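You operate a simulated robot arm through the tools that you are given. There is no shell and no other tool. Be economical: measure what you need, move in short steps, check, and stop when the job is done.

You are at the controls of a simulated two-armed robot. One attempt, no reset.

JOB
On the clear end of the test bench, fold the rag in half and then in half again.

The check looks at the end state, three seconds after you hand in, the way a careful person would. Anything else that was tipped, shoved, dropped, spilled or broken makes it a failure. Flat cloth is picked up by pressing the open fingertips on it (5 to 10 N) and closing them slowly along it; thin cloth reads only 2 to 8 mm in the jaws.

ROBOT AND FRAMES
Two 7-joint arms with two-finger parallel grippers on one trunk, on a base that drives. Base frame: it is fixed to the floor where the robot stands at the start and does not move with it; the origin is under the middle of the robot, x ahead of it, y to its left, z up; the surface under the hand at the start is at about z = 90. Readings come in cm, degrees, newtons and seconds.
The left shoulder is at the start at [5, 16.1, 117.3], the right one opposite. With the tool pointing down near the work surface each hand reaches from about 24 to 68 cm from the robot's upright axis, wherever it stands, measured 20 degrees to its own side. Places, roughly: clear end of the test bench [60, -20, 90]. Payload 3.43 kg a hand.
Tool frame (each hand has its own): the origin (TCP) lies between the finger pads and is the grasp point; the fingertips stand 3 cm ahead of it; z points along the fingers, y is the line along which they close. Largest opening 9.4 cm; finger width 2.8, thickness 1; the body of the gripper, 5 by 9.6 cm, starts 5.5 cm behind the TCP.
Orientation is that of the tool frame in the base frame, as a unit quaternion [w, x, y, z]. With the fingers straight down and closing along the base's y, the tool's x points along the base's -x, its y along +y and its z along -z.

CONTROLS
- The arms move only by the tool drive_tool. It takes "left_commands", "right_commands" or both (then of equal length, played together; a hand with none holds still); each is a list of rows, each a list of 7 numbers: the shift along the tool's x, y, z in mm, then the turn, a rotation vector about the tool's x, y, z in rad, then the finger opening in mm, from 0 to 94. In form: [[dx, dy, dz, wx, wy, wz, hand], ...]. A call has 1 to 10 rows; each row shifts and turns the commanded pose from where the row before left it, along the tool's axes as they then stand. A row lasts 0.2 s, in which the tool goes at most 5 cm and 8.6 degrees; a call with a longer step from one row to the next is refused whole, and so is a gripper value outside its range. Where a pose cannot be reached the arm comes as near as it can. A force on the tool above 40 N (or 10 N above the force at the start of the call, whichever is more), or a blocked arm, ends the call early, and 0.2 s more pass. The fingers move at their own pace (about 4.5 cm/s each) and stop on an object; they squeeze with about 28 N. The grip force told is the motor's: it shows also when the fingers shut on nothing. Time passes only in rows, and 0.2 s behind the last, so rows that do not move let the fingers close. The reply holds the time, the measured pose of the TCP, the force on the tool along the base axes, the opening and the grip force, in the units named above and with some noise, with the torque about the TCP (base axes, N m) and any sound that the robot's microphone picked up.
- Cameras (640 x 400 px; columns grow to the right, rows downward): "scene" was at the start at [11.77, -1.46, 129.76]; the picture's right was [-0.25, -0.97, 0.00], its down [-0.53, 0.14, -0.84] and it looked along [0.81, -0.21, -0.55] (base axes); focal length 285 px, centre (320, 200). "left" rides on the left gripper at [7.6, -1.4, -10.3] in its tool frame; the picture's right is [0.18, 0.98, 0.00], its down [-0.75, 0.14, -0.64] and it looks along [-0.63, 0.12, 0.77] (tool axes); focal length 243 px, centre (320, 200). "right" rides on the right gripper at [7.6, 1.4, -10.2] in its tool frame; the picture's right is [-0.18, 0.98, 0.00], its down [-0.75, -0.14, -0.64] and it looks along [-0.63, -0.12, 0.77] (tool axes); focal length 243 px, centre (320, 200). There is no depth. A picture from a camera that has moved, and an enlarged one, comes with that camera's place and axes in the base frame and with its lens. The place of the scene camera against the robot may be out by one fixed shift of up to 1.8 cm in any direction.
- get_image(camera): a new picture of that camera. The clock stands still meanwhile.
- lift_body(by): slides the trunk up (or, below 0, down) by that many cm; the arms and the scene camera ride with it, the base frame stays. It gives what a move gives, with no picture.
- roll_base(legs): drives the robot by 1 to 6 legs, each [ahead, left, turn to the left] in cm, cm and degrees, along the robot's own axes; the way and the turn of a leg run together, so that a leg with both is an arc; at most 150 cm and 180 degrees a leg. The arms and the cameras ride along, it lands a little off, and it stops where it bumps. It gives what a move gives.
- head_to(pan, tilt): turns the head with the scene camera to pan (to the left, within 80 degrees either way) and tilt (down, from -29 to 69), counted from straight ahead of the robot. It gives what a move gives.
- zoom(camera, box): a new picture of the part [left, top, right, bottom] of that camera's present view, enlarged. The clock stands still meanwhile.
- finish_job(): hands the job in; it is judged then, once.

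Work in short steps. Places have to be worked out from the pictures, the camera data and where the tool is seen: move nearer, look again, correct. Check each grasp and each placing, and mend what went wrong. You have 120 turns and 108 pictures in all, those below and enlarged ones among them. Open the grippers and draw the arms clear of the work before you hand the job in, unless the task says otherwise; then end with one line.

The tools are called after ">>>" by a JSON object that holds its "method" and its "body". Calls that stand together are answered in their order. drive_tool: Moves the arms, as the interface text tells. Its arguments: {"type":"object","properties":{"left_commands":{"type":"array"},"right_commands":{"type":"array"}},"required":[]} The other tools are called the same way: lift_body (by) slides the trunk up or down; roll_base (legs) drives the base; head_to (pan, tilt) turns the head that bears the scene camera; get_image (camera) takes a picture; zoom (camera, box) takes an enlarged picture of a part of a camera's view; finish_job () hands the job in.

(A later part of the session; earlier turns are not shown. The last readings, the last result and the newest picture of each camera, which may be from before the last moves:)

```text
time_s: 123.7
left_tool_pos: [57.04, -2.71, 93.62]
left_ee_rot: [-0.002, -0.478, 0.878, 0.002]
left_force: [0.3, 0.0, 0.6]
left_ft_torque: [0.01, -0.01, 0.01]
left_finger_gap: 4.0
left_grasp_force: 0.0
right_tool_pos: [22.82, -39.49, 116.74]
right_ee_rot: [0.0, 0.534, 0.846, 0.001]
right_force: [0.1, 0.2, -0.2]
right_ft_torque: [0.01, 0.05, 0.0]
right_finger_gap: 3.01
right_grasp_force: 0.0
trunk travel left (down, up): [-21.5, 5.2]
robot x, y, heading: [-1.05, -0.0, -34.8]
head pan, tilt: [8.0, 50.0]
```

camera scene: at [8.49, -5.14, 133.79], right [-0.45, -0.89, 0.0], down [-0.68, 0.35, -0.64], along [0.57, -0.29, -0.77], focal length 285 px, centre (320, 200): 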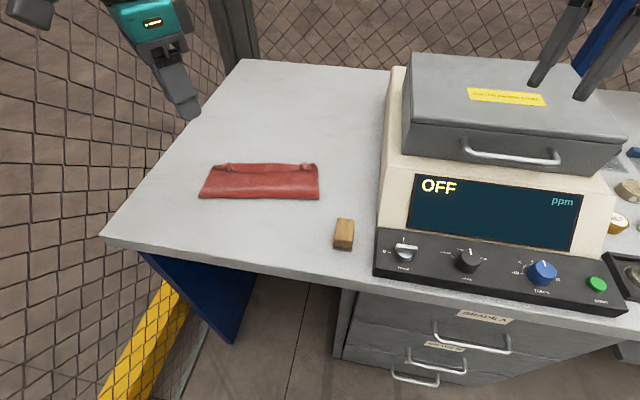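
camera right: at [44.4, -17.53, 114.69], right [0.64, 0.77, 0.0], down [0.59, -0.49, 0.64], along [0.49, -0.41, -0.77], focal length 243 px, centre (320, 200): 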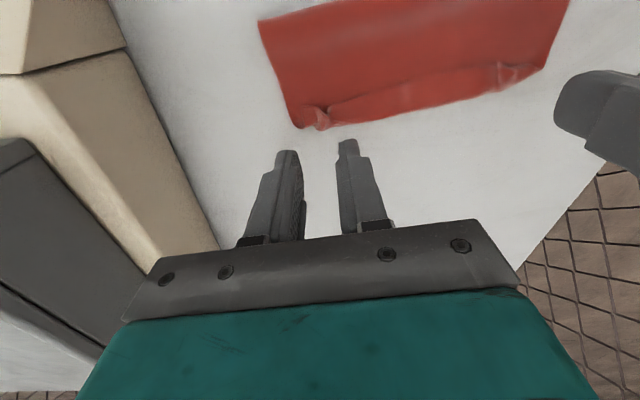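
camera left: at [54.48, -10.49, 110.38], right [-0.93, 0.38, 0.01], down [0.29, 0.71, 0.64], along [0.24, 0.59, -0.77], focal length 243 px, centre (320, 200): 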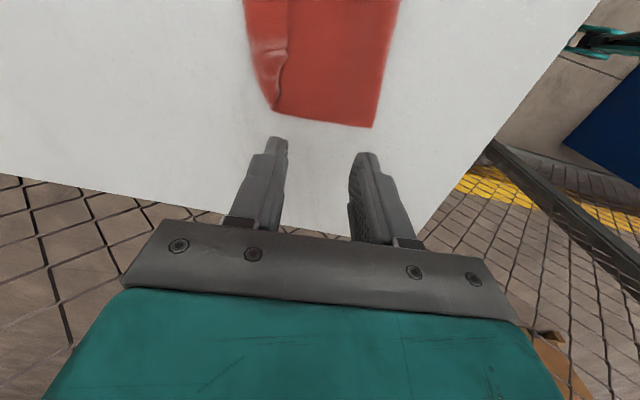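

>>> {"method": "drive_tool", "body": {"left_commands": [[0, 0, 2, 0, 0, 0, 40], [0, 0, 1.5, 0, 0, 0, 40], [0, 0, 0, 0, 0, 0, 40]]}}

>>> {"method": "get_image", "body": {"camera": "left"}}

```text
time_s: 124.5
left_tool_pos: [57.07, -2.5, 93.37]
left_ee_rot: [-0.002, -0.478, 0.878, 0.002]
left_force: [0.4, 0.0, 0.8]
left_ft_torque: [-0.03, -0.04, -0.03]
left_finger_gap: 4.01
left_grasp_force: 0.1
right_tool_pos: [22.88, -39.42, 116.72]
right_ee_rot: [0.0, 0.533, 0.846, 0.001]
right_force: [0.5, 0.6, 0.4]
right_ft_torque: [0.0, 0.0, 0.02]
right_finger_gap: 2.98
right_grasp_force: 0.1
trunk travel left (down, up): [-21.5, 5.2]
robot x, y, heading: [-1.12, -0.16, -34.6]
head pan, tilt: [8.0, 50.0]
```

```text
36 pictures are left
camera left: at [54.15, -9.92, 103.5], right [-0.93, 0.38, 0.01], down [0.29, 0.71, 0.64], along [0.24, 0.59, -0.77], focal length 243 px, centre (320, 200)
```

left: 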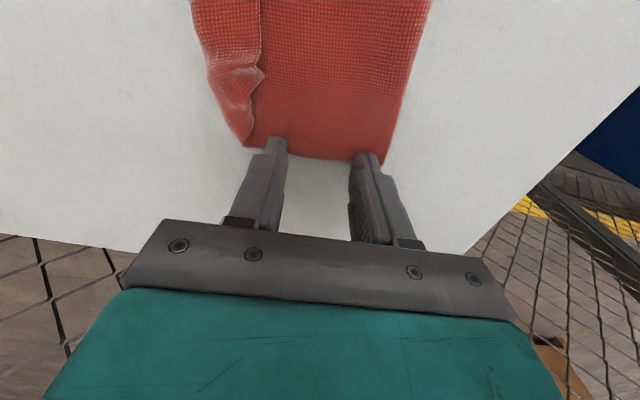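

Overlap is slightly small; moving 4 mm inward and pressing further.

>>> {"method": "drive_tool", "body": {"left_commands": [[4, 0, -2, 0, 0, 0, 40], [0, 0, 3, 0, 0, 0, 40], [0, 0, 1.5, 0, 0, 0, 40], [0, 0, 0, 0, 0, 0, 40]]}}

```text
time_s: 125.5
left_tool_pos: [56.77, -3.05, 93.17]
left_ee_rot: [-0.003, -0.48, 0.877, -0.001]
left_force: [1.2, 1.5, 10.8]
left_ft_torque: [-0.05, -0.08, 0.02]
left_finger_gap: 3.98
left_grasp_force: 0.0
right_tool_pos: [22.74, -39.38, 116.76]
right_ee_rot: [-0.001, 0.533, 0.846, 0.001]
right_force: [-0.1, 0.7, -0.1]
right_ft_torque: [-0.02, -0.03, -0.04]
right_finger_gap: 3.01
right_grasp_force: 0.0
trunk travel left (down, up): [-21.5, 5.2]
robot x, y, heading: [-0.9, 0.11, -34.7]
head pan, tilt: [8.0, 50.0]
```

10.8 N; closing slowly on both layers.

>>> {"method": "drive_tool", "body": {"left_commands": [[0, 0, 0, 0, 0, 0, 35], [0, 0, 0, 0, 0, 0, 30], [0, 0, 0, 0, 0, 0, 25], [0, 0, 0, 0, 0, 0, 20], [0, 0, 0, 0, 0, 0, 15], [0, 0, 0, 0, 0, 0, 10], [0, 0, 0, 0, 0, 0, 5], [0, 0, 0, 0, 0, 0, 0], [0, 0, 0, 0, 0, 0, 0], [0, 0, 0, 0, 0, 0, 0]]}}

>>> {"method": "get_image", "body": {"camera": "left"}}

```text
time_s: 127.7
left_tool_pos: [56.72, -3.07, 93.17]
left_ee_rot: [-0.001, -0.479, 0.878, 0.0]
left_force: [0.9, -1.4, 20.4]
left_ft_torque: [-0.21, 0.02, -0.06]
left_finger_gap: 0.65
left_grasp_force: 27.6
right_tool_pos: [22.75, -39.5, 116.83]
right_ee_rot: [0.001, 0.533, 0.846, 0.002]
right_force: [0.3, 0.8, -0.7]
right_ft_torque: [0.01, 0.0, 0.03]
right_finger_gap: 2.98
right_grasp_force: 0.0
trunk travel left (down, up): [-21.5, 5.2]
robot x, y, heading: [-0.79, -0.17, -35.1]
head pan, tilt: [8.0, 50.0]
```

```text
35 pictures are left
camera left: at [53.84, -10.3, 103.42], right [-0.93, 0.38, 0.0], down [0.29, 0.71, 0.64], along [0.24, 0.59, -0.77], focal length 243 px, centre (320, 200)
```

left: 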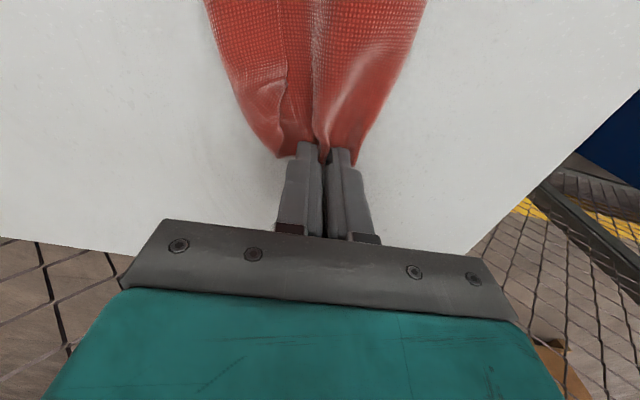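

Both layers are gripped (6.5 mm). I'll carry the end up and over toward the right, stopping part-way to check clearance of the hand camera from the analyzer.

>>> {"method": "drive_tool", "body": {"left_commands": [[3, 0, -20, 0, 0, 0, 0], [12, -2, -22, 0, 0, 0, 0], [22, -3, -20, 0, 0, 0, 0], [26, -4, -12, 0, 0, 0, 0], [26, -4, -4, 0, 0, 0, 0], [26, -4, 0, 0, 0, 0, 0], [26, -4, 3, 0, 0, 0, 0], [0, 0, 0, 0, 0, 0, 0]]}}

>>> {"method": "get_image", "body": {"camera": "scene"}}

>>> {"method": "get_image", "body": {"camera": "left"}}

```text
time_s: 129.5
left_tool_pos: [50.93, -16.09, 100.58]
left_ee_rot: [-0.003, -0.48, 0.877, 0.001]
left_force: [-0.6, 0.6, 0.0]
left_ft_torque: [0.01, 0.0, 0.0]
left_finger_gap: 0.59
left_grasp_force: 27.4
right_tool_pos: [22.95, -39.37, 116.74]
right_ee_rot: [0.0, 0.532, 0.847, 0.001]
right_force: [0.7, -0.2, -0.5]
right_ft_torque: [0.0, 0.0, 0.01]
right_finger_gap: 3.02
right_grasp_force: 0.0
trunk travel left (down, up): [-21.5, 5.2]
robot x, y, heading: [-0.83, -0.06, -34.5]
head pan, tilt: [8.0, 50.0]
```

```text
34 pictures are left
camera scene: at [8.55, -5.03, 128.79], right [-0.45, -0.89, 0.0], down [-0.68, 0.34, -0.64], along [0.57, -0.29, -0.77], focal length 285 px, centre (320, 200)
```

scene: 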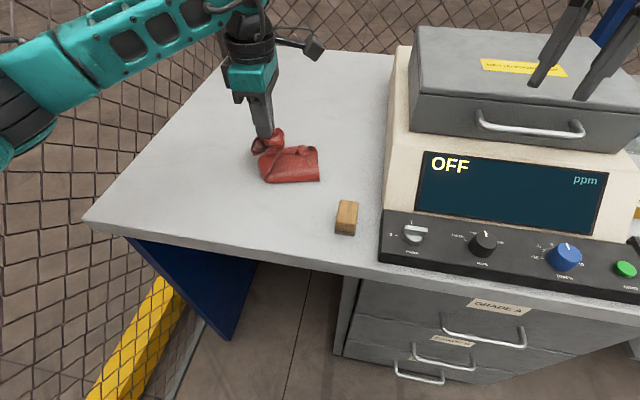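

```text
33 pictures are left
camera left: at [48.13, -23.31, 110.83], right [-0.93, 0.38, 0.01], down [0.29, 0.71, 0.64], along [0.24, 0.6, -0.77], focal length 243 px, centre (320, 200)
```

left: 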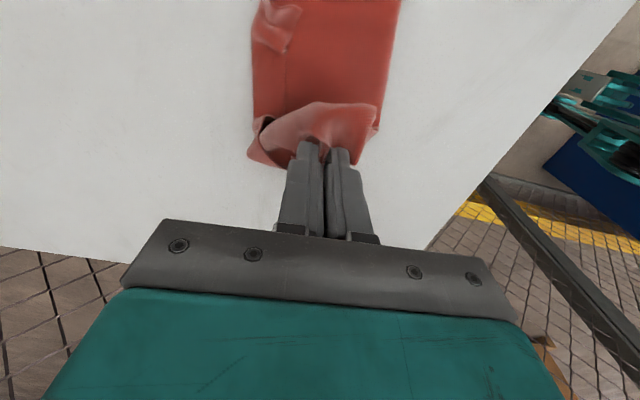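

Plenty of clearance so far. Continuing the last 8 cm and down.

>>> {"method": "drive_tool", "body": {"left_commands": [[22, -3, 5, 0, 0, 0, 0], [22, -3, 12, 0, 0, 0, 0], [20, -3, 16, 0, 0, 0, 0], [14, -1, 16, 0, 0, 0, 0], [4, 0, 10, 0, 0, 0, 0], [0, 0, 0, 0, 0, 0, 0]]}}

>>> {"method": "get_image", "body": {"camera": "left"}}

>>> {"method": "zoom", "body": {"camera": "scene", "box": [220, 90, 400, 203]}}

```text
time_s: 130.9
left_tool_pos: [47.31, -23.43, 94.81]
left_ee_rot: [-0.003, -0.478, 0.878, 0.002]
left_force: [0.4, -0.3, 0.4]
left_ft_torque: [0.01, 0.01, -0.03]
left_finger_gap: 0.58
left_grasp_force: 28.0
right_tool_pos: [22.79, -39.36, 116.72]
right_ee_rot: [0.0, 0.533, 0.846, 0.001]
right_force: [0.0, -0.4, 1.0]
right_ft_torque: [0.0, -0.02, -0.03]
right_finger_gap: 3.03
right_grasp_force: 0.1
trunk travel left (down, up): [-21.5, 5.2]
robot x, y, heading: [-0.86, -0.23, -34.7]
head pan, tilt: [8.0, 50.0]
```

```text
32 pictures are left
camera left: at [44.44, -30.63, 104.96], right [-0.93, 0.38, 0.01], down [0.29, 0.71, 0.64], along [0.24, 0.59, -0.77], focal length 243 px, centre (320, 200)
```

left: 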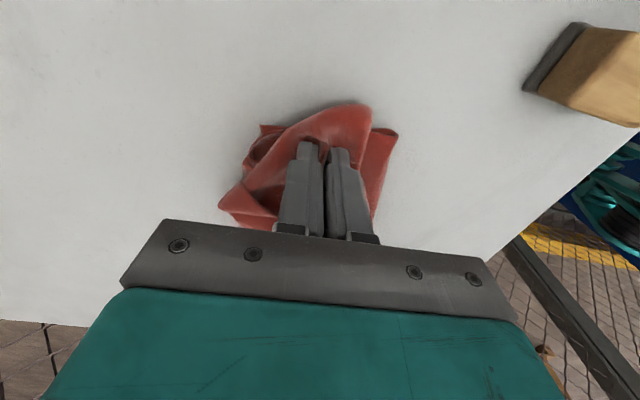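

```text
3.54 times, centred on (310, 146) of scene
camera zoom: at [8.54, -5.05, 128.79], right [-0.45, -0.89, 0.0], down [-0.68, 0.34, -0.64], along [0.57, -0.29, -0.77], focal length 1009 px, centre (355, 389)
```

zoom: 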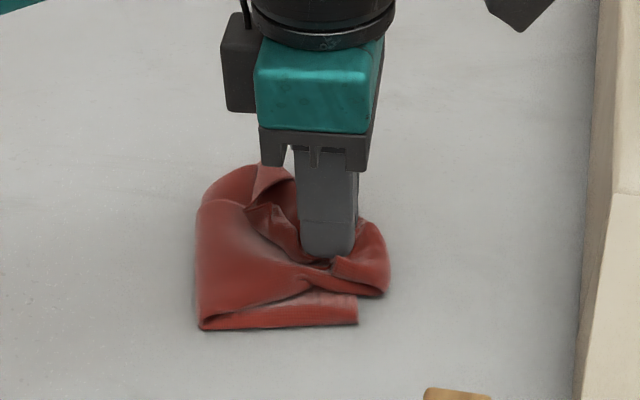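

The end is bunched and the top half crumples. I'll reverse this carry, lay the end back flat, spread it by opening the pressed fingers, and re-grip with less bunching.

>>> {"method": "drive_tool", "body": {"left_commands": [[-4, 0, -15, 0, 0, 0, 0], [-14, 1, -20, 0, 0, 0, 0], [-24, 3, -18, 0, 0, 0, 0], [-26, 4, -10, 0, 0, 0, 0], [-26, 4, -3, 0, 0, 0, 0], [-28, 4, 0, 0, 0, 0, 0], [-28, 4, 2, 0, 0, 0, 0], [-28, 4, 10, 0, 0, 0, 0], [-24, 4, 20, 0, 0, 0, 0], [-20, 2, 20, 0, 0, 0, 0]]}}

>>> {"method": "drive_tool", "body": {"left_commands": [[-10, 1, 10, 0, 0, 0, 0], [-8, 0, 2, 0, 0, 0, 0], [-4, 0, 0, 0, 0, 0, 0], [0, 0, 0, 0, 0, 0, 0]]}}

>>> {"method": "get_image", "body": {"camera": "left"}}

>>> {"method": "zoom", "body": {"camera": "scene", "box": [180, 90, 360, 203]}}

```text
time_s: 133.1
left_tool_pos: [56.86, -3.22, 96.21]
left_ee_rot: [-0.002, -0.478, 0.878, 0.002]
left_force: [-0.4, 0.0, -0.2]
left_ft_torque: [-0.01, 0.0, -0.01]
left_finger_gap: 0.6
left_grasp_force: 28.0
right_tool_pos: [22.88, -39.46, 116.72]
right_ee_rot: [0.0, 0.533, 0.846, 0.002]
right_force: [-0.1, 0.2, -0.1]
right_ft_torque: [0.03, 0.03, 0.0]
right_finger_gap: 2.99
right_grasp_force: 0.0
trunk travel left (down, up): [-21.5, 5.2]
robot x, y, heading: [-0.79, -0.1, -34.8]
head pan, tilt: [8.0, 50.0]
```

```text
time_s: 134.1
left_tool_pos: [57.76, -1.87, 94.94]
left_ee_rot: [-0.001, -0.477, 0.879, 0.004]
left_force: [-0.2, 0.0, -0.4]
left_ft_torque: [0.01, 0.02, 0.01]
left_finger_gap: 0.61
left_grasp_force: 28.2
right_tool_pos: [22.77, -40.08, 116.51]
right_ee_rot: [-0.001, 0.533, 0.846, 0.004]
right_force: [-0.1, 0.0, -0.4]
right_ft_torque: [-0.02, 0.0, -0.01]
right_finger_gap: 2.99
right_grasp_force: 0.1
trunk travel left (down, up): [-21.5, 5.2]
robot x, y, heading: [-0.49, -0.01, -34.9]
head pan, tilt: [8.0, 50.0]
```

```text
30 pictures are left
camera left: at [54.98, -9.21, 105.16], right [-0.92, 0.38, 0.01], down [0.3, 0.7, 0.64], along [0.24, 0.6, -0.76], focal length 243 px, centre (320, 200)
```

left: 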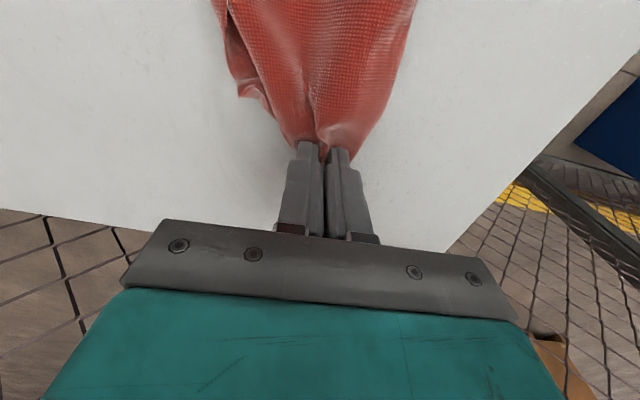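

```text
3.54 times, centred on (270, 146) of scene
camera zoom: at [8.48, -5.73, 128.74], right [-0.45, -0.89, -0.01], down [-0.68, 0.35, -0.64], along [0.57, -0.28, -0.77], focal length 1009 px, centre (497, 389)
```

zoom: 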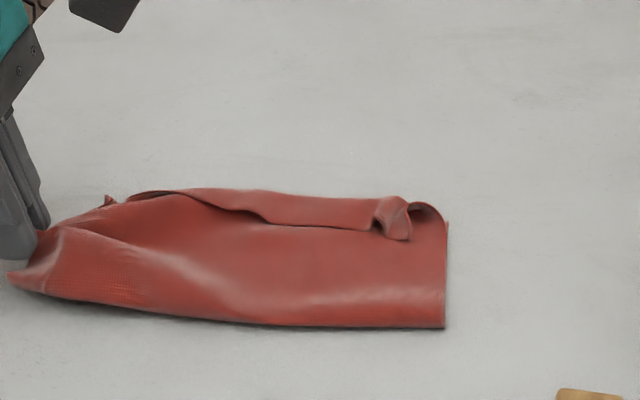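

The reverse worked and the rag is a flat strip again. Lowering the end onto the bench, then I'll spread it by opening under pressure.

>>> {"method": "drive_tool", "body": {"left_commands": [[0, 0, 10, 0, 0, 0, 0], [0, 0, 4, 0, 0, 0, 0], [0, 0, 2, 0, 0, 0, 0], [0, 0, 0, 0, 0, 0, 0]]}}

```text
time_s: 135.1
left_tool_pos: [57.75, -1.37, 93.58]
left_ee_rot: [0.001, -0.48, 0.877, 0.003]
left_force: [0.1, 0.4, 0.5]
left_ft_torque: [0.01, -0.03, 0.01]
left_finger_gap: 0.59
left_grasp_force: 28.3
right_tool_pos: [22.45, -39.72, 116.85]
right_ee_rot: [0.0, 0.533, 0.846, 0.004]
right_force: [0.7, -0.2, 0.0]
right_ft_torque: [0.02, 0.0, 0.03]
right_finger_gap: 2.97
right_grasp_force: 0.0
trunk travel left (down, up): [-21.5, 5.2]
robot x, y, heading: [-0.7, 0.04, -34.7]
head pan, tilt: [8.0, 50.0]
```

>>> {"method": "drive_tool", "body": {"left_commands": [[0, 0, 3, 0, 0, 0, 0], [0, 0, 1.5, 0, 0, 0, 0], [0, 0, 0, 0, 0, 0, 6], [0, 0, 0, 0, 0, 0, 12], [0, 0, 0, 0, 0, 0, 20], [0, 0, 0, 0, 0, 0, 28], [0, 0, 0, 0, 0, 0, 36], [0, 0, 0, 0, 0, 0, 46], [0, 0, 0, 0, 0, 0, 56], [0, 0, 0, 0, 0, 0, 66]]}}

>>> {"method": "get_image", "body": {"camera": "left"}}

```text
time_s: 137.3
left_tool_pos: [57.86, -1.45, 93.23]
left_ee_rot: [0.001, -0.479, 0.878, 0.001]
left_force: [4.2, -2.1, 23.0]
left_ft_torque: [0.19, 0.68, 0.05]
left_finger_gap: 6.27
left_grasp_force: 0.1
right_tool_pos: [22.51, -39.62, 116.7]
right_ee_rot: [0.001, 0.532, 0.847, 0.004]
right_force: [-0.5, 0.1, 0.0]
right_ft_torque: [-0.02, -0.01, 0.0]
right_finger_gap: 3.01
right_grasp_force: 0.0
trunk travel left (down, up): [-21.5, 5.2]
robot x, y, heading: [-0.74, 0.15, -34.9]
head pan, tilt: [8.0, 50.0]
```

```text
28 pictures are left
camera left: at [54.86, -8.73, 103.38], right [-0.93, 0.38, 0.0], down [0.29, 0.71, 0.64], along [0.24, 0.6, -0.77], focal length 243 px, centre (320, 200)
```

left: 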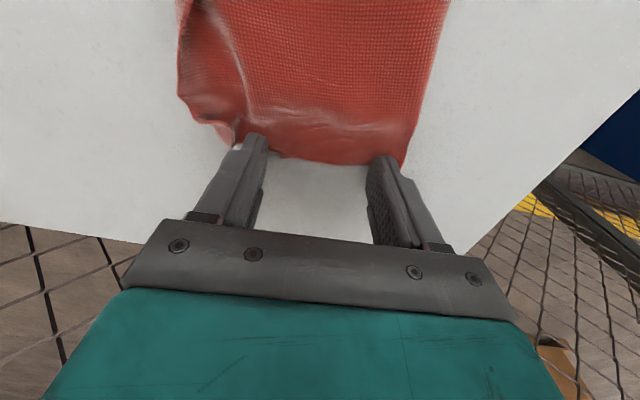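

The spread trick works beautifully. Now re-grip with a smaller pinch: lift slightly, narrow to 22 mm, press and close.

>>> {"method": "drive_tool", "body": {"left_commands": [[0, 0, -10, 0, 0, 0, 66], [0, 0, 0, 0, 0, 0, 40], [2, 0, 0, 0, 0, 0, 22], [0, 0, 0, 0, 0, 0, 22], [0, 0, 6, 0, 0, 0, 22], [0, 0, 2, 0, 0, 0, 22], [0, 0, 0, 0, 0, 0, 22]]}}

```text
time_s: 138.9
left_tool_pos: [57.66, -1.67, 93.1]
left_ee_rot: [0.001, -0.479, 0.878, 0.001]
left_force: [0.6, 0.7, 0.8]
left_ft_torque: [0.01, 0.02, 0.03]
left_finger_gap: 2.19
left_grasp_force: 0.1
right_tool_pos: [22.62, -39.7, 116.61]
right_ee_rot: [0.0, 0.533, 0.846, 0.003]
right_force: [-0.5, 0.2, -0.1]
right_ft_torque: [0.02, -0.02, -0.02]
right_finger_gap: 2.99
right_grasp_force: 0.1
trunk travel left (down, up): [-21.5, 5.2]
robot x, y, heading: [-0.84, -0.29, -34.9]
head pan, tilt: [8.0, 50.0]
```

>>> {"method": "drive_tool", "body": {"left_commands": [[0, 0, 1.2, 0, 0, 0, 22], [0, 0, 0, 0, 0, 0, 22], [0, 0, 0, 0, 0, 0, 19], [0, 0, 0, 0, 0, 0, 16], [0, 0, 0, 0, 0, 0, 12], [0, 0, 0, 0, 0, 0, 8], [0, 0, 0, 0, 0, 0, 4], [0, 0, 0, 0, 0, 0, 0], [0, 0, 0, 0, 0, 0, 0], [0, 0, 0, 0, 0, 0, 0]]}}

>>> {"method": "get_image", "body": {"camera": "left"}}

```text
time_s: 141.1
left_tool_pos: [57.63, -1.6, 93.28]
left_ee_rot: [-0.001, -0.479, 0.878, -0.001]
left_force: [-3.7, 1.7, 26.8]
left_ft_torque: [0.0, 0.06, -0.03]
left_finger_gap: 0.19
left_grasp_force: 27.8
right_tool_pos: [22.59, -39.57, 116.66]
right_ee_rot: [0.0, 0.533, 0.846, 0.002]
right_force: [0.3, 0.2, -0.9]
right_ft_torque: [0.01, 0.04, 0.01]
right_finger_gap: 2.99
right_grasp_force: 0.1
trunk travel left (down, up): [-21.5, 5.2]
robot x, y, heading: [-1.01, -0.03, -34.7]
head pan, tilt: [8.0, 50.0]
```

```text
27 pictures are left
camera left: at [54.73, -8.88, 103.41], right [-0.93, 0.38, 0.0], down [0.29, 0.71, 0.64], along [0.24, 0.59, -0.77], focal length 243 px, centre (320, 200)
```

left: 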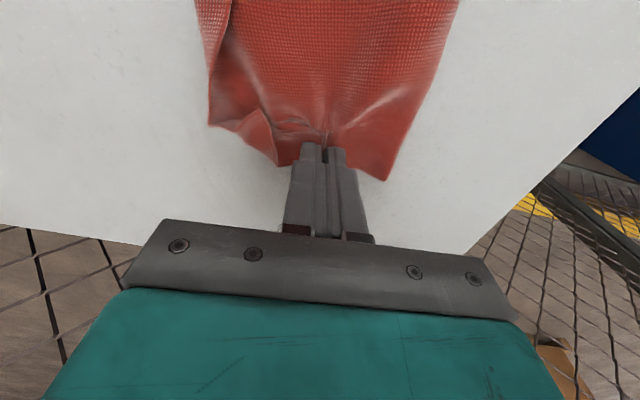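

Only 2 mm, so just the top layer is caught. I'll open to 46 mm while pressed and close again from the wider start, as caught both layers before.

>>> {"method": "drive_tool", "body": {"left_commands": [[0, 0, 0, 0, 0, 0, 15], [0, 0, 0, 0, 0, 0, 30], [0, 0, 0, 0, 0, 0, 46], [2, 0, 0, 0, 0, 0, 46], [0, 0, 0, 0, 0, 0, 46]]}}

```text
time_s: 142.3
left_tool_pos: [57.61, -1.6, 93.27]
left_ee_rot: [0.0, -0.481, 0.877, 0.001]
left_force: [4.7, 0.5, 21.5]
left_ft_torque: [0.18, 0.34, -0.05]
left_finger_gap: 4.3
left_grasp_force: 0.1
right_tool_pos: [22.5, -39.62, 116.7]
right_ee_rot: [0.001, 0.533, 0.846, 0.003]
right_force: [0.5, -0.4, -0.6]
right_ft_torque: [-0.02, 0.01, -0.03]
right_finger_gap: 2.98
right_grasp_force: 0.1
trunk travel left (down, up): [-21.5, 5.2]
robot x, y, heading: [-0.89, -0.17, -34.6]
head pan, tilt: [8.0, 50.0]
```

>>> {"method": "drive_tool", "body": {"left_commands": [[0, 0, 0, 0, 0, 0, 40], [0, 0, 0, 0, 0, 0, 34], [0, 0, 0, 0, 0, 0, 28], [0, 0, 0, 0, 0, 0, 22], [0, 0, 0, 0, 0, 0, 16], [0, 0, 0, 0, 0, 0, 10], [0, 0, 0, 0, 0, 0, 5], [0, 0, 0, 0, 0, 0, 0], [0, 0, 0, 0, 0, 0, 0], [0, 0, 0, 0, 0, 0, 0]]}}

>>> {"method": "get_image", "body": {"camera": "left"}}

```text
time_s: 144.5
left_tool_pos: [57.56, -1.71, 93.09]
left_ee_rot: [0.0, -0.48, 0.878, 0.0]
left_force: [4.1, -2.4, 20.9]
left_ft_torque: [-0.14, 0.04, 0.05]
left_finger_gap: 0.4
left_grasp_force: 27.6
right_tool_pos: [22.48, -39.5, 116.77]
right_ee_rot: [0.0, 0.533, 0.846, 0.003]
right_force: [0.6, -0.9, 0.4]
right_ft_torque: [0.03, 0.03, 0.04]
right_finger_gap: 3.03
right_grasp_force: 0.1
trunk travel left (down, up): [-21.5, 5.2]
robot x, y, heading: [-0.66, 0.42, -34.9]
head pan, tilt: [8.0, 50.0]
```

```text
26 pictures are left
camera left: at [54.66, -8.93, 103.4], right [-0.93, 0.38, 0.0], down [0.29, 0.71, 0.64], along [0.24, 0.59, -0.77], focal length 243 px, centre (320, 200)
```

left: 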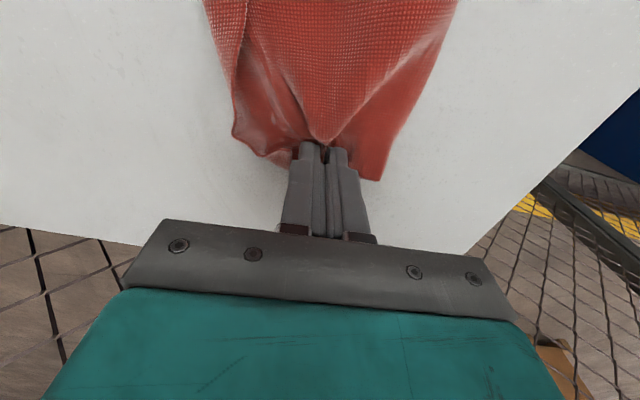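

The 4 mm reading is ambiguous. I'll lift 4 cm and check that both layers come along.

>>> {"method": "drive_tool", "body": {"left_commands": [[3, 0, -20, 0, 0, 0, 0], [8, 0, -20, 0, 0, 0, 0], [0, 0, 0, 0, 0, 0, 0]]}}

>>> {"method": "zoom", "body": {"camera": "scene", "box": [180, 90, 360, 203]}}

>>> {"method": "get_image", "body": {"camera": "left"}}

```text
time_s: 145.3
left_tool_pos: [57.1, -2.54, 96.91]
left_ee_rot: [-0.002, -0.48, 0.877, 0.002]
left_force: [-0.3, 0.0, 1.7]
left_ft_torque: [0.04, 0.03, 0.03]
left_finger_gap: 0.38
left_grasp_force: 28.2
right_tool_pos: [22.78, -39.51, 116.74]
right_ee_rot: [0.0, 0.533, 0.846, 0.003]
right_force: [0.0, 0.1, -0.3]
right_ft_torque: [0.01, 0.01, 0.01]
right_finger_gap: 3.02
right_grasp_force: 0.0
trunk travel left (down, up): [-21.5, 5.2]
robot x, y, heading: [-1.09, 0.02, -34.8]
head pan, tilt: [8.0, 50.0]
```

```text
3.54 times, centred on (270, 146) of scene
camera zoom: at [8.45, -5.1, 128.79], right [-0.45, -0.89, 0.0], down [-0.68, 0.35, -0.64], along [0.57, -0.29, -0.77], focal length 1009 px, centre (497, 389)
```

zoom: 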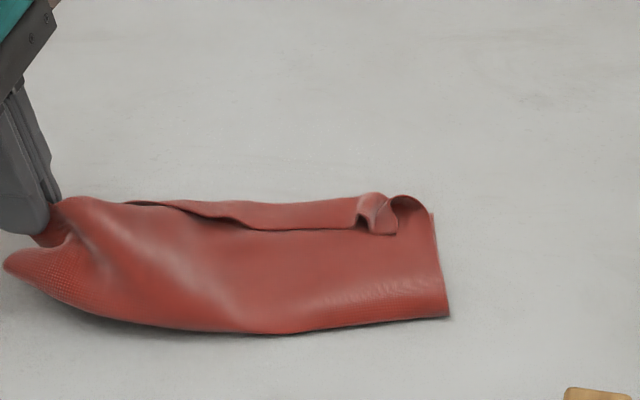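

```text
24 pictures are left
camera left: at [54.3, -9.79, 107.05], right [-0.93, 0.38, 0.01], down [0.29, 0.71, 0.64], along [0.24, 0.6, -0.77], focal length 243 px, centre (320, 200)
```

left: 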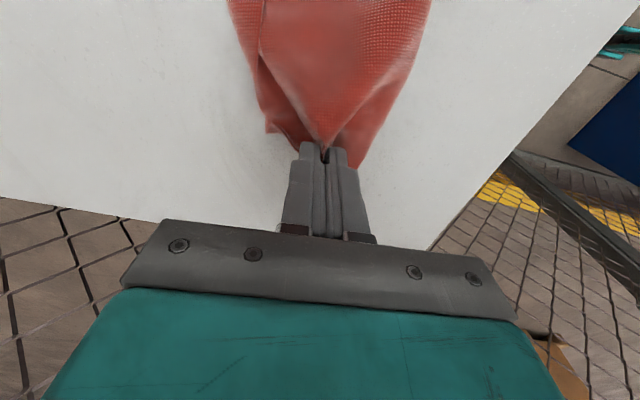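

Both layers lift together. Carrying over to the right end (mid of the right edge ≈ (48,-21.9)), rotating slightly to match it.

>>> {"method": "drive_tool", "body": {"left_commands": [[14, -2, -18, 0, 0, 0, 0], [22, -3, -14, 0, 0, 0, 0], [26, -3, -6, 0, 0, 0, 0], [26, -3, -2, 0, 0, 0, 0], [26, -2, 0, 0, 0, -0.05, 0], [24, -2, 4, 0, 0, -0.05, 0], [22, -1, 10, 0, 0, -0.05, 0], [20, -1, 14, 0, 0, -0.05, 0], [16, 0, 18, 0, 0, 0, 0], [12, 0, 14, 0, 0, 0, 0]]}}

>>> {"method": "get_image", "body": {"camera": "left"}}

>>> {"method": "zoom", "body": {"camera": "scene", "box": [220, 90, 400, 203]}}

```text
time_s: 147.5
left_tool_pos: [48.22, -21.47, 94.94]
left_ee_rot: [-0.001, -0.564, 0.826, 0.002]
left_force: [-0.2, 0.4, 1.1]
left_ft_torque: [0.01, 0.01, -0.07]
left_finger_gap: 0.38
left_grasp_force: 28.0
right_tool_pos: [22.89, -39.47, 116.73]
right_ee_rot: [0.0, 0.533, 0.846, 0.002]
right_force: [-0.3, -0.2, 0.1]
right_ft_torque: [0.01, 0.01, -0.03]
right_finger_gap: 2.97
right_grasp_force: 0.0
trunk travel left (down, up): [-21.5, 5.2]
robot x, y, heading: [-0.68, 0.12, -34.8]
head pan, tilt: [8.0, 50.0]
```

```text
23 pictures are left
camera left: at [46.94, -29.25, 105.08], right [-0.98, 0.18, 0.01], down [0.15, 0.75, 0.64], along [0.11, 0.63, -0.77], focal length 243 px, centre (320, 200)
```

left: 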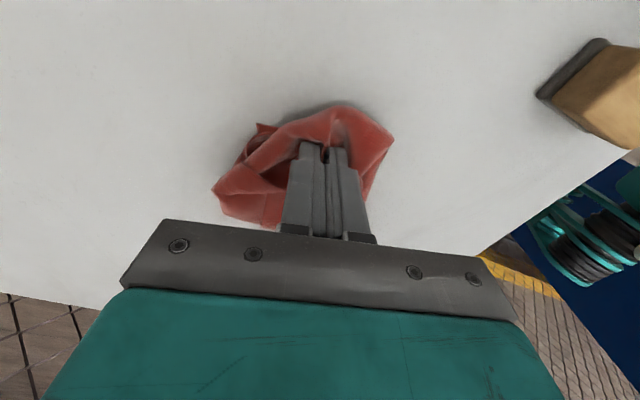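

```text
3.54 times, centred on (310, 146) of scene
camera zoom: at [8.54, -5.07, 128.79], right [-0.45, -0.89, 0.0], down [-0.68, 0.34, -0.64], along [0.57, -0.29, -0.77], focal length 1009 px, centre (355, 389)
```

zoom: 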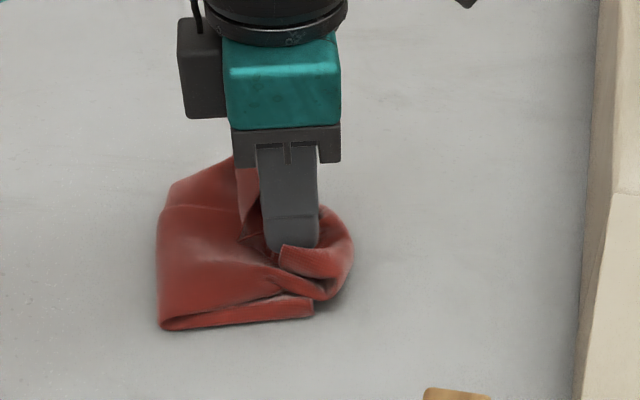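

Now I'll lower to light contact, then press and open to spread the end.

>>> {"method": "drive_tool", "body": {"left_commands": [[0, 0, 6, 0, 0, 0, 0], [0, 0, 4, 0, 0, 0, 0], [0, 0, 0, 0, 0, 0, 0]]}}

```text
time_s: 148.3
left_tool_pos: [48.32, -21.53, 93.92]
left_ee_rot: [-0.002, -0.564, 0.826, 0.002]
left_force: [0.4, -0.3, 0.8]
left_ft_torque: [0.0, -0.01, -0.07]
left_finger_gap: 0.37
left_grasp_force: 28.7
right_tool_pos: [22.78, -39.58, 116.86]
right_ee_rot: [0.0, 0.533, 0.846, 0.001]
right_force: [0.2, 0.1, 1.0]
right_ft_torque: [0.02, 0.02, -0.03]
right_finger_gap: 2.98
right_grasp_force: 0.1
trunk travel left (down, up): [-21.5, 5.2]
robot x, y, heading: [-0.81, 0.33, -35.0]
head pan, tilt: [8.0, 50.0]
```

>>> {"method": "drive_tool", "body": {"left_commands": [[0, 0, 4, 0, 0, 0, 0], [0, 0, 2, 0, 0, 0, 0], [0, 0, 0, 0, 0, 0, 8], [0, 0, 0, 0, 0, 0, 16], [0, 0, 0, 0, 0, 0, 26], [0, 0, 0, 0, 0, 0, 36], [0, 0, 0, 0, 0, 0, 46], [0, 0, 0, 0, 0, 0, 56], [0, 0, 0, 0, 0, 0, 64], [0, 0, 0, 0, 0, 0, 64]]}}

>>> {"method": "drive_tool", "body": {"left_commands": [[0, 0, -20, 0, 0, 0, 64], [0, 0, -40, 0, 0, 0, 64], [0, 0, -40, 0, 0, 0, 64], [0, 0, 0, 0, 0, 0, 64]]}}

>>> {"method": "get_image", "body": {"camera": "left"}}

>>> {"method": "zoom", "body": {"camera": "scene", "box": [220, 90, 400, 203]}}

```text
time_s: 150.5
left_tool_pos: [48.32, -21.44, 93.53]
left_ee_rot: [-0.001, -0.564, 0.826, 0.0]
left_force: [-4.0, 1.0, 20.4]
left_ft_torque: [-0.03, -0.59, 0.0]
left_finger_gap: 6.17
left_grasp_force: 0.0
right_tool_pos: [22.67, -39.47, 116.85]
right_ee_rot: [0.001, 0.533, 0.846, 0.002]
right_force: [-0.4, -1.0, -0.1]
right_ft_torque: [0.02, 0.01, 0.0]
right_finger_gap: 2.99
right_grasp_force: 0.0
trunk travel left (down, up): [-21.5, 5.2]
robot x, y, heading: [-0.77, 0.22, -34.6]
head pan, tilt: [8.0, 50.0]
```

```text
time_s: 151.5
left_tool_pos: [48.64, -21.41, 103.35]
left_ee_rot: [-0.004, -0.564, 0.826, 0.003]
left_force: [-0.1, 0.0, 1.3]
left_ft_torque: [0.01, 0.0, 0.0]
left_finger_gap: 6.4
left_grasp_force: 0.1
right_tool_pos: [22.89, -39.37, 116.68]
right_ee_rot: [0.0, 0.533, 0.846, 0.001]
right_force: [-1.1, -0.4, -0.1]
right_ft_torque: [0.0, 0.0, 0.01]
right_finger_gap: 3.0
right_grasp_force: 0.0
trunk travel left (down, up): [-21.5, 5.2]
robot x, y, heading: [-0.61, -0.31, -34.8]
head pan, tilt: [8.0, 50.0]
```

```text
21 pictures are left
camera left: at [47.1, -29.13, 113.56], right [-0.98, 0.19, 0.01], down [0.15, 0.75, 0.64], along [0.11, 0.63, -0.77], focal length 243 px, centre (320, 200)
```

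left: 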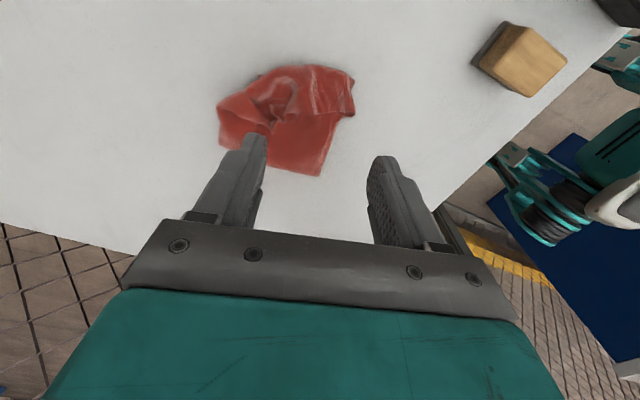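

```text
3.54 times, centred on (310, 146) of scene
camera zoom: at [8.56, -5.05, 128.78], right [-0.45, -0.89, 0.0], down [-0.68, 0.34, -0.64], along [0.57, -0.29, -0.77], focal length 1009 px, centre (355, 389)
```

zoom: 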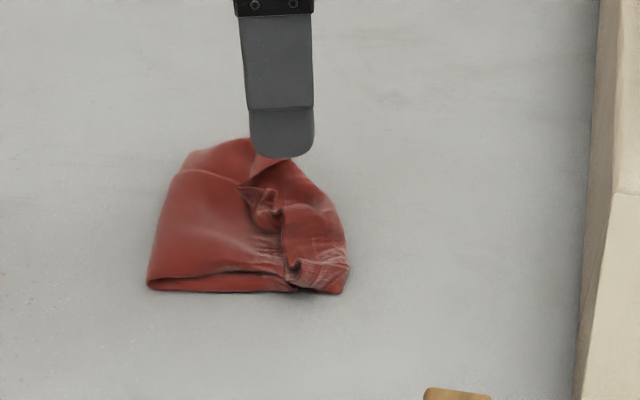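

The quarter fold is there, with a rolled-back lip near the right end. I'll look closely before deciding how to tidy it.

>>> {"method": "drive_tool", "body": {"left_commands": [[-30, 0, -25, 0, 0, 0, 64], [-30, 0, -20, 0, 0, 0, 64], [-30, 0, 0, 0, 0, 0, 64], [0, 0, 0, 0, 0, 0, 64]]}}

>>> {"method": "zoom", "body": {"camera": "scene", "box": [240, 110, 336, 170]}}

>>> {"method": "zoom", "body": {"camera": "left", "box": [200, 0, 360, 100]}}

```text
time_s: 152.5
left_tool_pos: [51.74, -13.05, 108.04]
left_ee_rot: [-0.002, -0.563, 0.826, 0.002]
left_force: [-0.1, -0.2, -0.2]
left_ft_torque: [0.03, -0.01, 0.04]
left_finger_gap: 6.4
left_grasp_force: 0.1
right_tool_pos: [22.89, -39.5, 116.75]
right_ee_rot: [0.0, 0.534, 0.846, 0.001]
right_force: [0.2, 0.1, -1.2]
right_ft_torque: [0.01, 0.0, 0.0]
right_finger_gap: 3.01
right_grasp_force: 0.1
trunk travel left (down, up): [-21.5, 5.2]
robot x, y, heading: [-0.87, -0.08, -34.8]
head pan, tilt: [8.0, 50.0]
```

```text
6.67 times, centred on (288, 140) of scene
camera zoom: at [8.53, -5.09, 128.78], right [-0.45, -0.89, 0.0], down [-0.68, 0.35, -0.64], along [0.57, -0.29, -0.77], focal length 1900 px, centre (533, 600)
```

zoom: 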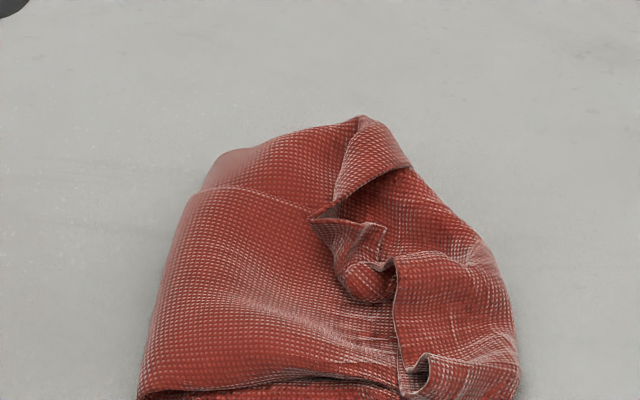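

```text
4.00 times, centred on (280, 50) of left
camera zoom: at [50.39, -20.71, 118.1], right [-0.98, 0.19, 0.01], down [0.15, 0.75, 0.64], along [0.12, 0.63, -0.77], focal length 970 px, centre (480, 800)
```

zoom: 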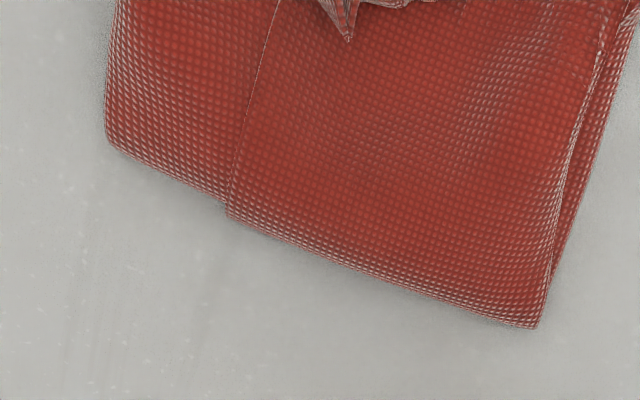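

All four rag corners now lie together at the right end and the footprint is about a quarter. The rolled hem just needs flattening, so I'll press it down gently with spread fingers.

>>> {"method": "drive_tool", "body": {"left_commands": [[25, -2, 10, 0, 0, 0, 50], [25, -3, 20, 0, 0, 0, 50], [25, -3, 30, 0, 0, 0, 50], [25, -2, 35, 0, 0, 0, 50], [0, 0, 35, 0, 0, 0, 50], [0, 0, 0, 0, 0, 0, 50]]}}

>>> {"method": "drive_tool", "body": {"left_commands": [[0, 0, 4, 0, 0, 0, 50], [0, 0, 3, 0, 0, 0, 50], [0, 0, 0, 0, 0, 0, 50]]}}

```text
time_s: 153.9
left_tool_pos: [48.78, -22.9, 94.84]
left_ee_rot: [-0.002, -0.564, 0.826, 0.002]
left_force: [-0.4, -1.0, -0.7]
left_ft_torque: [0.01, 0.0, -0.03]
left_finger_gap: 5.01
left_grasp_force: 0.1
right_tool_pos: [22.82, -39.42, 116.76]
right_ee_rot: [0.0, 0.533, 0.846, 0.0]
right_force: [0.4, -0.4, -1.1]
right_ft_torque: [0.0, 0.0, 0.0]
right_finger_gap: 3.0
right_grasp_force: 0.0
trunk travel left (down, up): [-21.5, 5.2]
robot x, y, heading: [-0.84, -0.03, -34.6]
head pan, tilt: [8.0, 50.0]
```

```text
time_s: 154.7
left_tool_pos: [48.83, -22.77, 94.04]
left_ee_rot: [-0.002, -0.564, 0.826, 0.001]
left_force: [0.6, -0.2, 0.1]
left_ft_torque: [0.01, -0.02, 0.0]
left_finger_gap: 4.99
left_grasp_force: 0.0
right_tool_pos: [22.81, -39.5, 116.81]
right_ee_rot: [0.0, 0.533, 0.846, 0.001]
right_force: [0.4, -0.8, -0.4]
right_ft_torque: [-0.02, 0.0, -0.02]
right_finger_gap: 2.99
right_grasp_force: 0.0
trunk travel left (down, up): [-21.5, 5.2]
robot x, y, heading: [-0.34, 0.26, -34.8]
head pan, tilt: [8.0, 50.0]
```

>>> {"method": "drive_tool", "body": {"left_commands": [[0, 0, 4, 0, 0, 0, 50], [0, 0, 3, 0, 0, 0, 50], [0, 0, 0, 0, 0, 0, 50]]}}

>>> {"method": "get_image", "body": {"camera": "left"}}

```text
time_s: 155.5
left_tool_pos: [48.84, -22.8, 93.45]
left_ee_rot: [-0.003, -0.564, 0.825, 0.001]
left_force: [-0.3, -1.1, 3.4]
left_ft_torque: [-0.02, -0.05, -0.03]
left_finger_gap: 5.01
left_grasp_force: 0.0
right_tool_pos: [22.78, -39.51, 116.92]
right_ee_rot: [0.0, 0.533, 0.846, 0.001]
right_force: [-0.5, 0.1, 0.3]
right_ft_torque: [0.02, -0.04, 0.0]
right_finger_gap: 3.01
right_grasp_force: 0.1
trunk travel left (down, up): [-21.5, 5.2]
robot x, y, heading: [-0.42, -0.04, -34.8]
head pan, tilt: [8.0, 50.0]
```

```text
17 pictures are left
camera left: at [47.52, -30.48, 103.73], right [-0.98, 0.19, 0.01], down [0.15, 0.75, 0.64], along [0.12, 0.63, -0.77], focal length 243 px, centre (320, 200)
```

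left: 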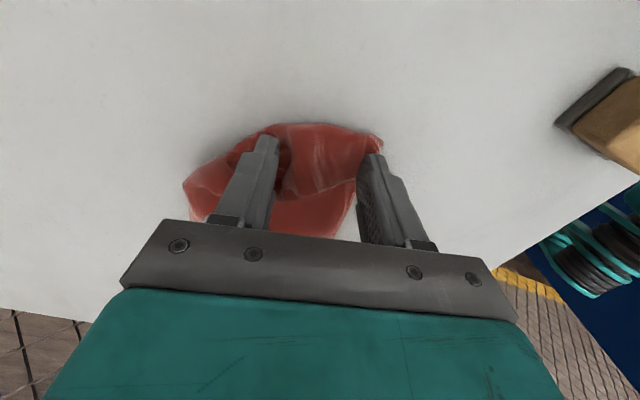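

Pressing a touch more and spreading outward to smooth the hem, then lifting off.

>>> {"method": "drive_tool", "body": {"left_commands": [[0, 0, 1.5, 0, 0, 0, 50], [0, 0, 0, 0, 0, 0, 56], [0, 0, 0, 0, 0, 0, 62], [0, 0, 0, 0, 0, 0, 70], [0, 0, 0, 0, 0, 0, 76], [0, 0, -20, 0, 0, 0, 76], [0, 0, -40, 0, 0, 0, 76], [-30, 0, -30, 0, 0, 0, 76], [-40, 0, -10, 0, 0, 0, 76], [-40, 0, 0, 0, 0, 0, 76]]}}

>>> {"method": "zoom", "body": {"camera": "scene", "box": [240, 110, 352, 180]}}

```text
time_s: 157.7
left_tool_pos: [53.19, -12.16, 103.35]
left_ee_rot: [-0.002, -0.564, 0.826, 0.001]
left_force: [0.2, 0.3, -0.2]
left_ft_torque: [-0.01, -0.02, -0.02]
left_finger_gap: 7.62
left_grasp_force: 0.1
right_tool_pos: [22.89, -39.3, 116.76]
right_ee_rot: [0.0, 0.533, 0.846, 0.001]
right_force: [0.5, -1.2, -0.4]
right_ft_torque: [-0.02, -0.01, -0.03]
right_finger_gap: 3.01
right_grasp_force: 0.1
trunk travel left (down, up): [-21.5, 5.2]
robot x, y, heading: [-0.66, -0.05, -34.7]
head pan, tilt: [8.0, 50.0]
```

```text
5.71 times, centred on (296, 145) of scene
camera zoom: at [8.57, -4.98, 128.79], right [-0.45, -0.89, 0.0], down [-0.68, 0.34, -0.64], along [0.57, -0.29, -0.77], focal length 1629 px, centre (457, 514)
```

zoom: 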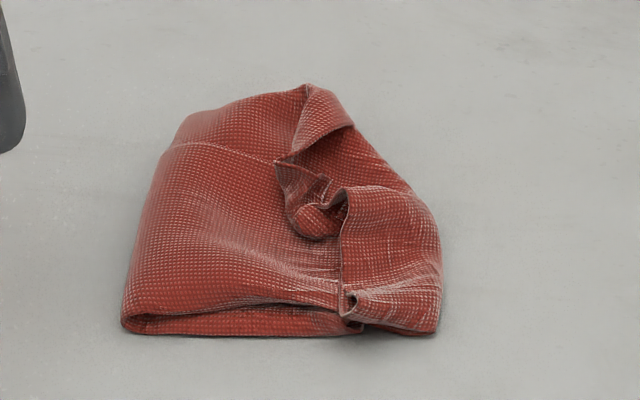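

The stack is compact but lumpy near the right end. I'll press the lumps flat with nearly closed fingers at a couple of spots.

>>> {"method": "drive_tool", "body": {"left_commands": [[31, -4, 5, 0, 0, 0, 20], [31, -5, 10, 0, 0, 0, 20], [30, -5, 20, 0, 0, 0, 20], [0, 0, 30, 0, 0, 0, 20], [0, 0, 10, 0, 0, 0, 20], [0, 0, 10, 0, 0, 0, 20], [0, 0, 8, 0, 0, 0, 20], [0, 0, 5, 0, 0, 0, 20], [0, 0, 3, 0, 0, 0, 20], [0, 0, 0, 0, 0, 0, 20]]}}

>>> {"method": "drive_tool", "body": {"left_commands": [[0, 0, 1, 0, 0, 0, 30], [0, 0, 0, 0, 0, 0, 45], [0, 0, 0, 0, 0, 0, 60], [0, 0, -25, 0, 0, 0, 40], [0, 30, 0, 0, 0, 0, 20], [0, 15, 0, 0, 0, 0, 20], [0, 0, 15, 0, 0, 0, 20], [0, 0, 7, 0, 0, 0, 20], [0, 0, 4, 0, 0, 0, 20], [0, 0, 0, 0, 0, 0, 20]]}}

```text
time_s: 159.9
left_tool_pos: [50.92, -21.49, 93.63]
left_ee_rot: [-0.001, -0.564, 0.826, -0.003]
left_force: [0.7, 1.7, 24.7]
left_ft_torque: [-0.12, -0.23, 0.02]
left_finger_gap: 1.99
left_grasp_force: 0.2
right_tool_pos: [22.64, -39.37, 116.87]
right_ee_rot: [0.001, 0.533, 0.846, 0.002]
right_force: [-0.9, 0.3, 0.0]
right_ft_torque: [0.02, 0.03, 0.02]
right_finger_gap: 2.97
right_grasp_force: 0.2
trunk travel left (down, up): [-21.5, 5.2]
robot x, y, heading: [-0.75, -0.03, -34.7]
head pan, tilt: [8.0, 50.0]
```

```text
time_s: 162.1
left_tool_pos: [46.68, -19.97, 93.47]
left_ee_rot: [-0.002, -0.565, 0.825, -0.002]
left_force: [2.0, 2.6, 26.4]
left_ft_torque: [-0.37, -0.47, 0.07]
left_finger_gap: 2.04
left_grasp_force: 0.3
right_tool_pos: [22.7, -39.36, 116.91]
right_ee_rot: [0.001, 0.533, 0.846, 0.002]
right_force: [0.7, -0.3, -0.3]
right_ft_torque: [-0.04, -0.01, -0.04]
right_finger_gap: 2.99
right_grasp_force: 0.1
trunk travel left (down, up): [-21.5, 5.2]
robot x, y, heading: [-0.51, -0.19, -34.4]
head pan, tilt: [8.0, 50.0]
```

Lifting away and viewing the result.

>>> {"method": "drive_tool", "body": {"left_commands": [[0, 0, -20, 0, 0, 0, 20], [0, 0, -40, 0, 0, 0, 20], [-30, 0, -40, 0, 0, 0, 20], [-40, 0, 0, 0, 0, 0, 20], [-40, 0, 0, 0, 0, 0, 20], [0, 0, 0, 0, 0, 0, 20]]}}

>>> {"method": "zoom", "body": {"camera": "scene", "box": [240, 110, 352, 180]}}

```text
time_s: 163.5
left_tool_pos: [50.79, -9.73, 102.95]
left_ee_rot: [-0.003, -0.564, 0.826, 0.002]
left_force: [-0.5, 0.0, 0.1]
left_ft_torque: [0.0, 0.0, 0.0]
left_finger_gap: 2.0
left_grasp_force: 0.0
right_tool_pos: [22.88, -39.6, 116.75]
right_ee_rot: [0.0, 0.532, 0.846, 0.002]
right_force: [-0.4, 0.1, -0.6]
right_ft_torque: [0.03, 0.05, 0.02]
right_finger_gap: 3.0
right_grasp_force: 0.1
trunk travel left (down, up): [-21.5, 5.2]
robot x, y, heading: [-0.73, -0.46, -34.7]
head pan, tilt: [8.0, 50.0]
```

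```text
5.71 times, centred on (296, 145) of scene
camera zoom: at [8.54, -5.09, 128.78], right [-0.45, -0.89, 0.0], down [-0.68, 0.35, -0.64], along [0.57, -0.29, -0.77], focal length 1629 px, centre (457, 514)
```

zoom: 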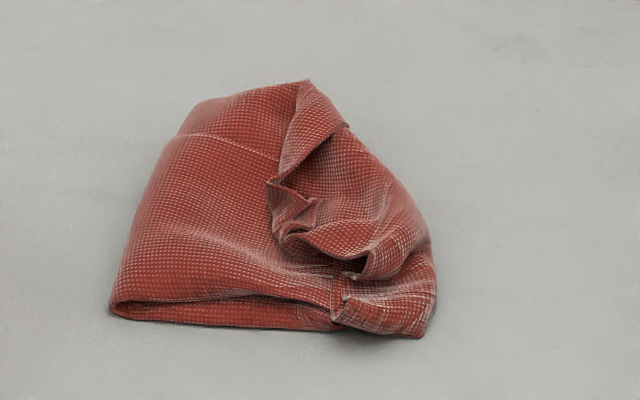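

The rag is now a compact four-layer stack with a footprint of about a fifth of the original, its corners gathered together and lying flat on the bench. I'll open both grippers, draw the arms clear, and check the whole scene.

>>> {"method": "drive_tool", "body": {"left_commands": [[0, 0, -40, 0, 0, 0, 70], [0, 0, -40, 0, 0, 0, 90], [0, 0, -20, 0, 0, 0, 90], [0, 0, 0, 0, 0, 0, 90]], "right_commands": [[0, 0, 0, 0, 0, 0, 60], [0, 0, 0, 0, 0, 0, 90], [0, 0, 0, 0, 0, 0, 90], [0, 0, 0, 0, 0, 0, 90]]}}

>>> {"method": "get_image", "body": {"camera": "scene"}}

```text
time_s: 164.5
left_tool_pos: [50.89, -9.67, 113.07]
left_ee_rot: [-0.002, -0.564, 0.825, 0.003]
left_force: [-0.5, -0.4, 0.2]
left_ft_torque: [-0.01, -0.01, -0.01]
left_finger_gap: 9.01
left_grasp_force: 0.0
right_tool_pos: [22.95, -39.47, 116.69]
right_ee_rot: [0.0, 0.533, 0.846, 0.002]
right_force: [0.4, 0.6, -0.4]
right_ft_torque: [0.02, 0.01, 0.03]
right_finger_gap: 8.97
right_grasp_force: 0.1
trunk travel left (down, up): [-21.5, 5.2]
robot x, y, heading: [-0.95, -0.16, -34.8]
head pan, tilt: [8.0, 50.0]
```

```text
14 pictures are left
camera scene: at [8.55, -5.05, 128.78], right [-0.45, -0.89, 0.0], down [-0.68, 0.34, -0.64], along [0.57, -0.29, -0.77], focal length 285 px, centre (320, 200)
```

scene: 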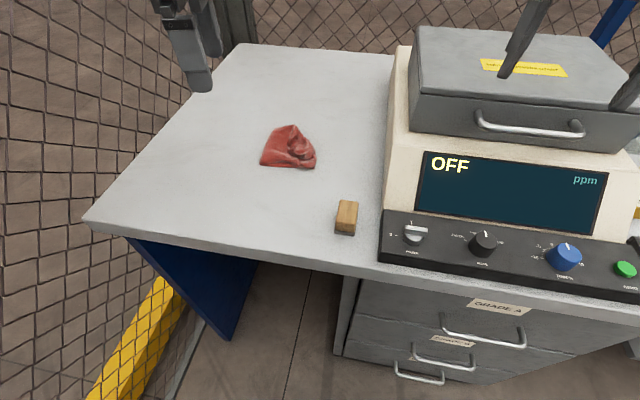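

From here it still looks crumpled. The lip can be unrolled, so I'll set spread fingertips low just left of the lip edge and sweep gently to the right to flip it flat.

>>> {"method": "drive_tool", "body": {"left_commands": [[30, -8, 20, 0, 0, 0, 50], [30, -8, 30, 0, 0, 0, 50], [23, -7, 35, 0, 0, 0, 50], [0, 0, 40, 0, 0, 0, 50], [0, 0, 35, 0, 0, 0, 50], [0, 0, 20, 0, 0, 0, 50], [0, 0, 7, 0, 0, 0, 50], [0, 0, 0, 0, 0, 0, 50]]}}

>>> {"method": "drive_tool", "body": {"left_commands": [[12, 0, 0, 0, 0, 0, 50], [14, 0, 0, 0, 0, 0, 50], [14, 0, -1, 0, 0, 0, 50], [14, 0, -1, 0, 0, 0, 50], [14, 0, -1, 0, 0, 0, 50], [10, 0, 0, 0, 0, 0, 50], [0, 0, 0, 0, 0, 0, 50]]}}

>>> {"method": "get_image", "body": {"camera": "left"}}

>>> {"method": "zoom", "body": {"camera": "scene", "box": [220, 90, 380, 190]}}

```text
time_s: 166.3
left_tool_pos: [49.83, -18.33, 94.3]
left_ee_rot: [-0.002, -0.563, 0.826, 0.002]
left_force: [0.3, 0.0, 0.2]
left_ft_torque: [-0.01, 0.0, 0.01]
left_finger_gap: 5.0
left_grasp_force: 0.1
right_tool_pos: [22.86, -39.45, 116.71]
right_ee_rot: [0.0, 0.533, 0.846, 0.001]
right_force: [-0.3, -0.3, -1.0]
right_ft_torque: [-0.01, 0.01, 0.0]
right_finger_gap: 8.98
right_grasp_force: 0.0
trunk travel left (down, up): [-21.5, 5.2]
robot x, y, heading: [-1.03, -0.24, -34.9]
head pan, tilt: [8.0, 50.0]
```

```text
time_s: 167.9
left_tool_pos: [47.02, -25.41, 94.39]
left_ee_rot: [-0.003, -0.564, 0.826, 0.001]
left_force: [0.7, 1.3, -0.2]
left_ft_torque: [0.03, -0.02, 0.02]
left_finger_gap: 5.0
left_grasp_force: 0.1
right_tool_pos: [22.8, -39.51, 116.82]
right_ee_rot: [-0.001, 0.533, 0.846, 0.0]
right_force: [0.3, 0.2, 0.4]
right_ft_torque: [-0.01, 0.0, -0.01]
right_finger_gap: 9.01
right_grasp_force: 0.0
trunk travel left (down, up): [-21.5, 5.2]
robot x, y, heading: [-1.01, -0.01, -34.7]
head pan, tilt: [8.0, 50.0]
```

```text
13 pictures are left
camera left: at [45.63, -33.24, 104.68], right [-0.98, 0.19, 0.01], down [0.15, 0.75, 0.64], along [0.11, 0.63, -0.77], focal length 243 px, centre (320, 200)
```

left: 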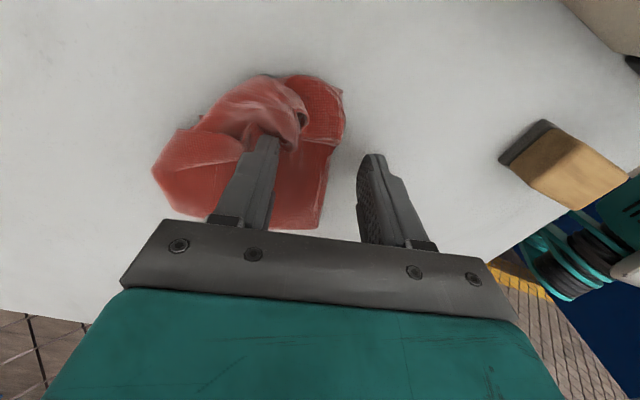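

```text
4.00 times, centred on (300, 140) of scene
camera zoom: at [8.55, -5.05, 128.78], right [-0.45, -0.89, 0.0], down [-0.68, 0.34, -0.64], along [0.57, -0.29, -0.77], focal length 1140 px, centre (400, 440)
```

zoom: 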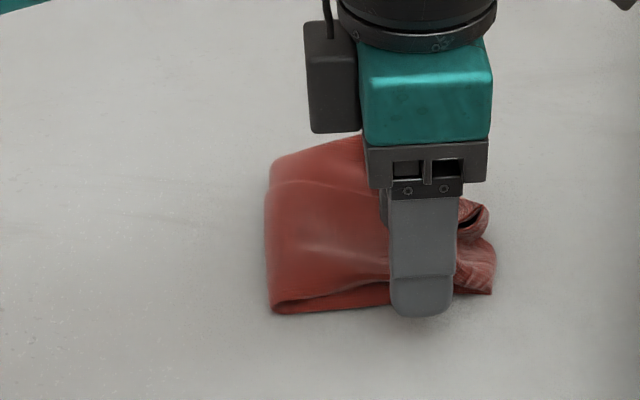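

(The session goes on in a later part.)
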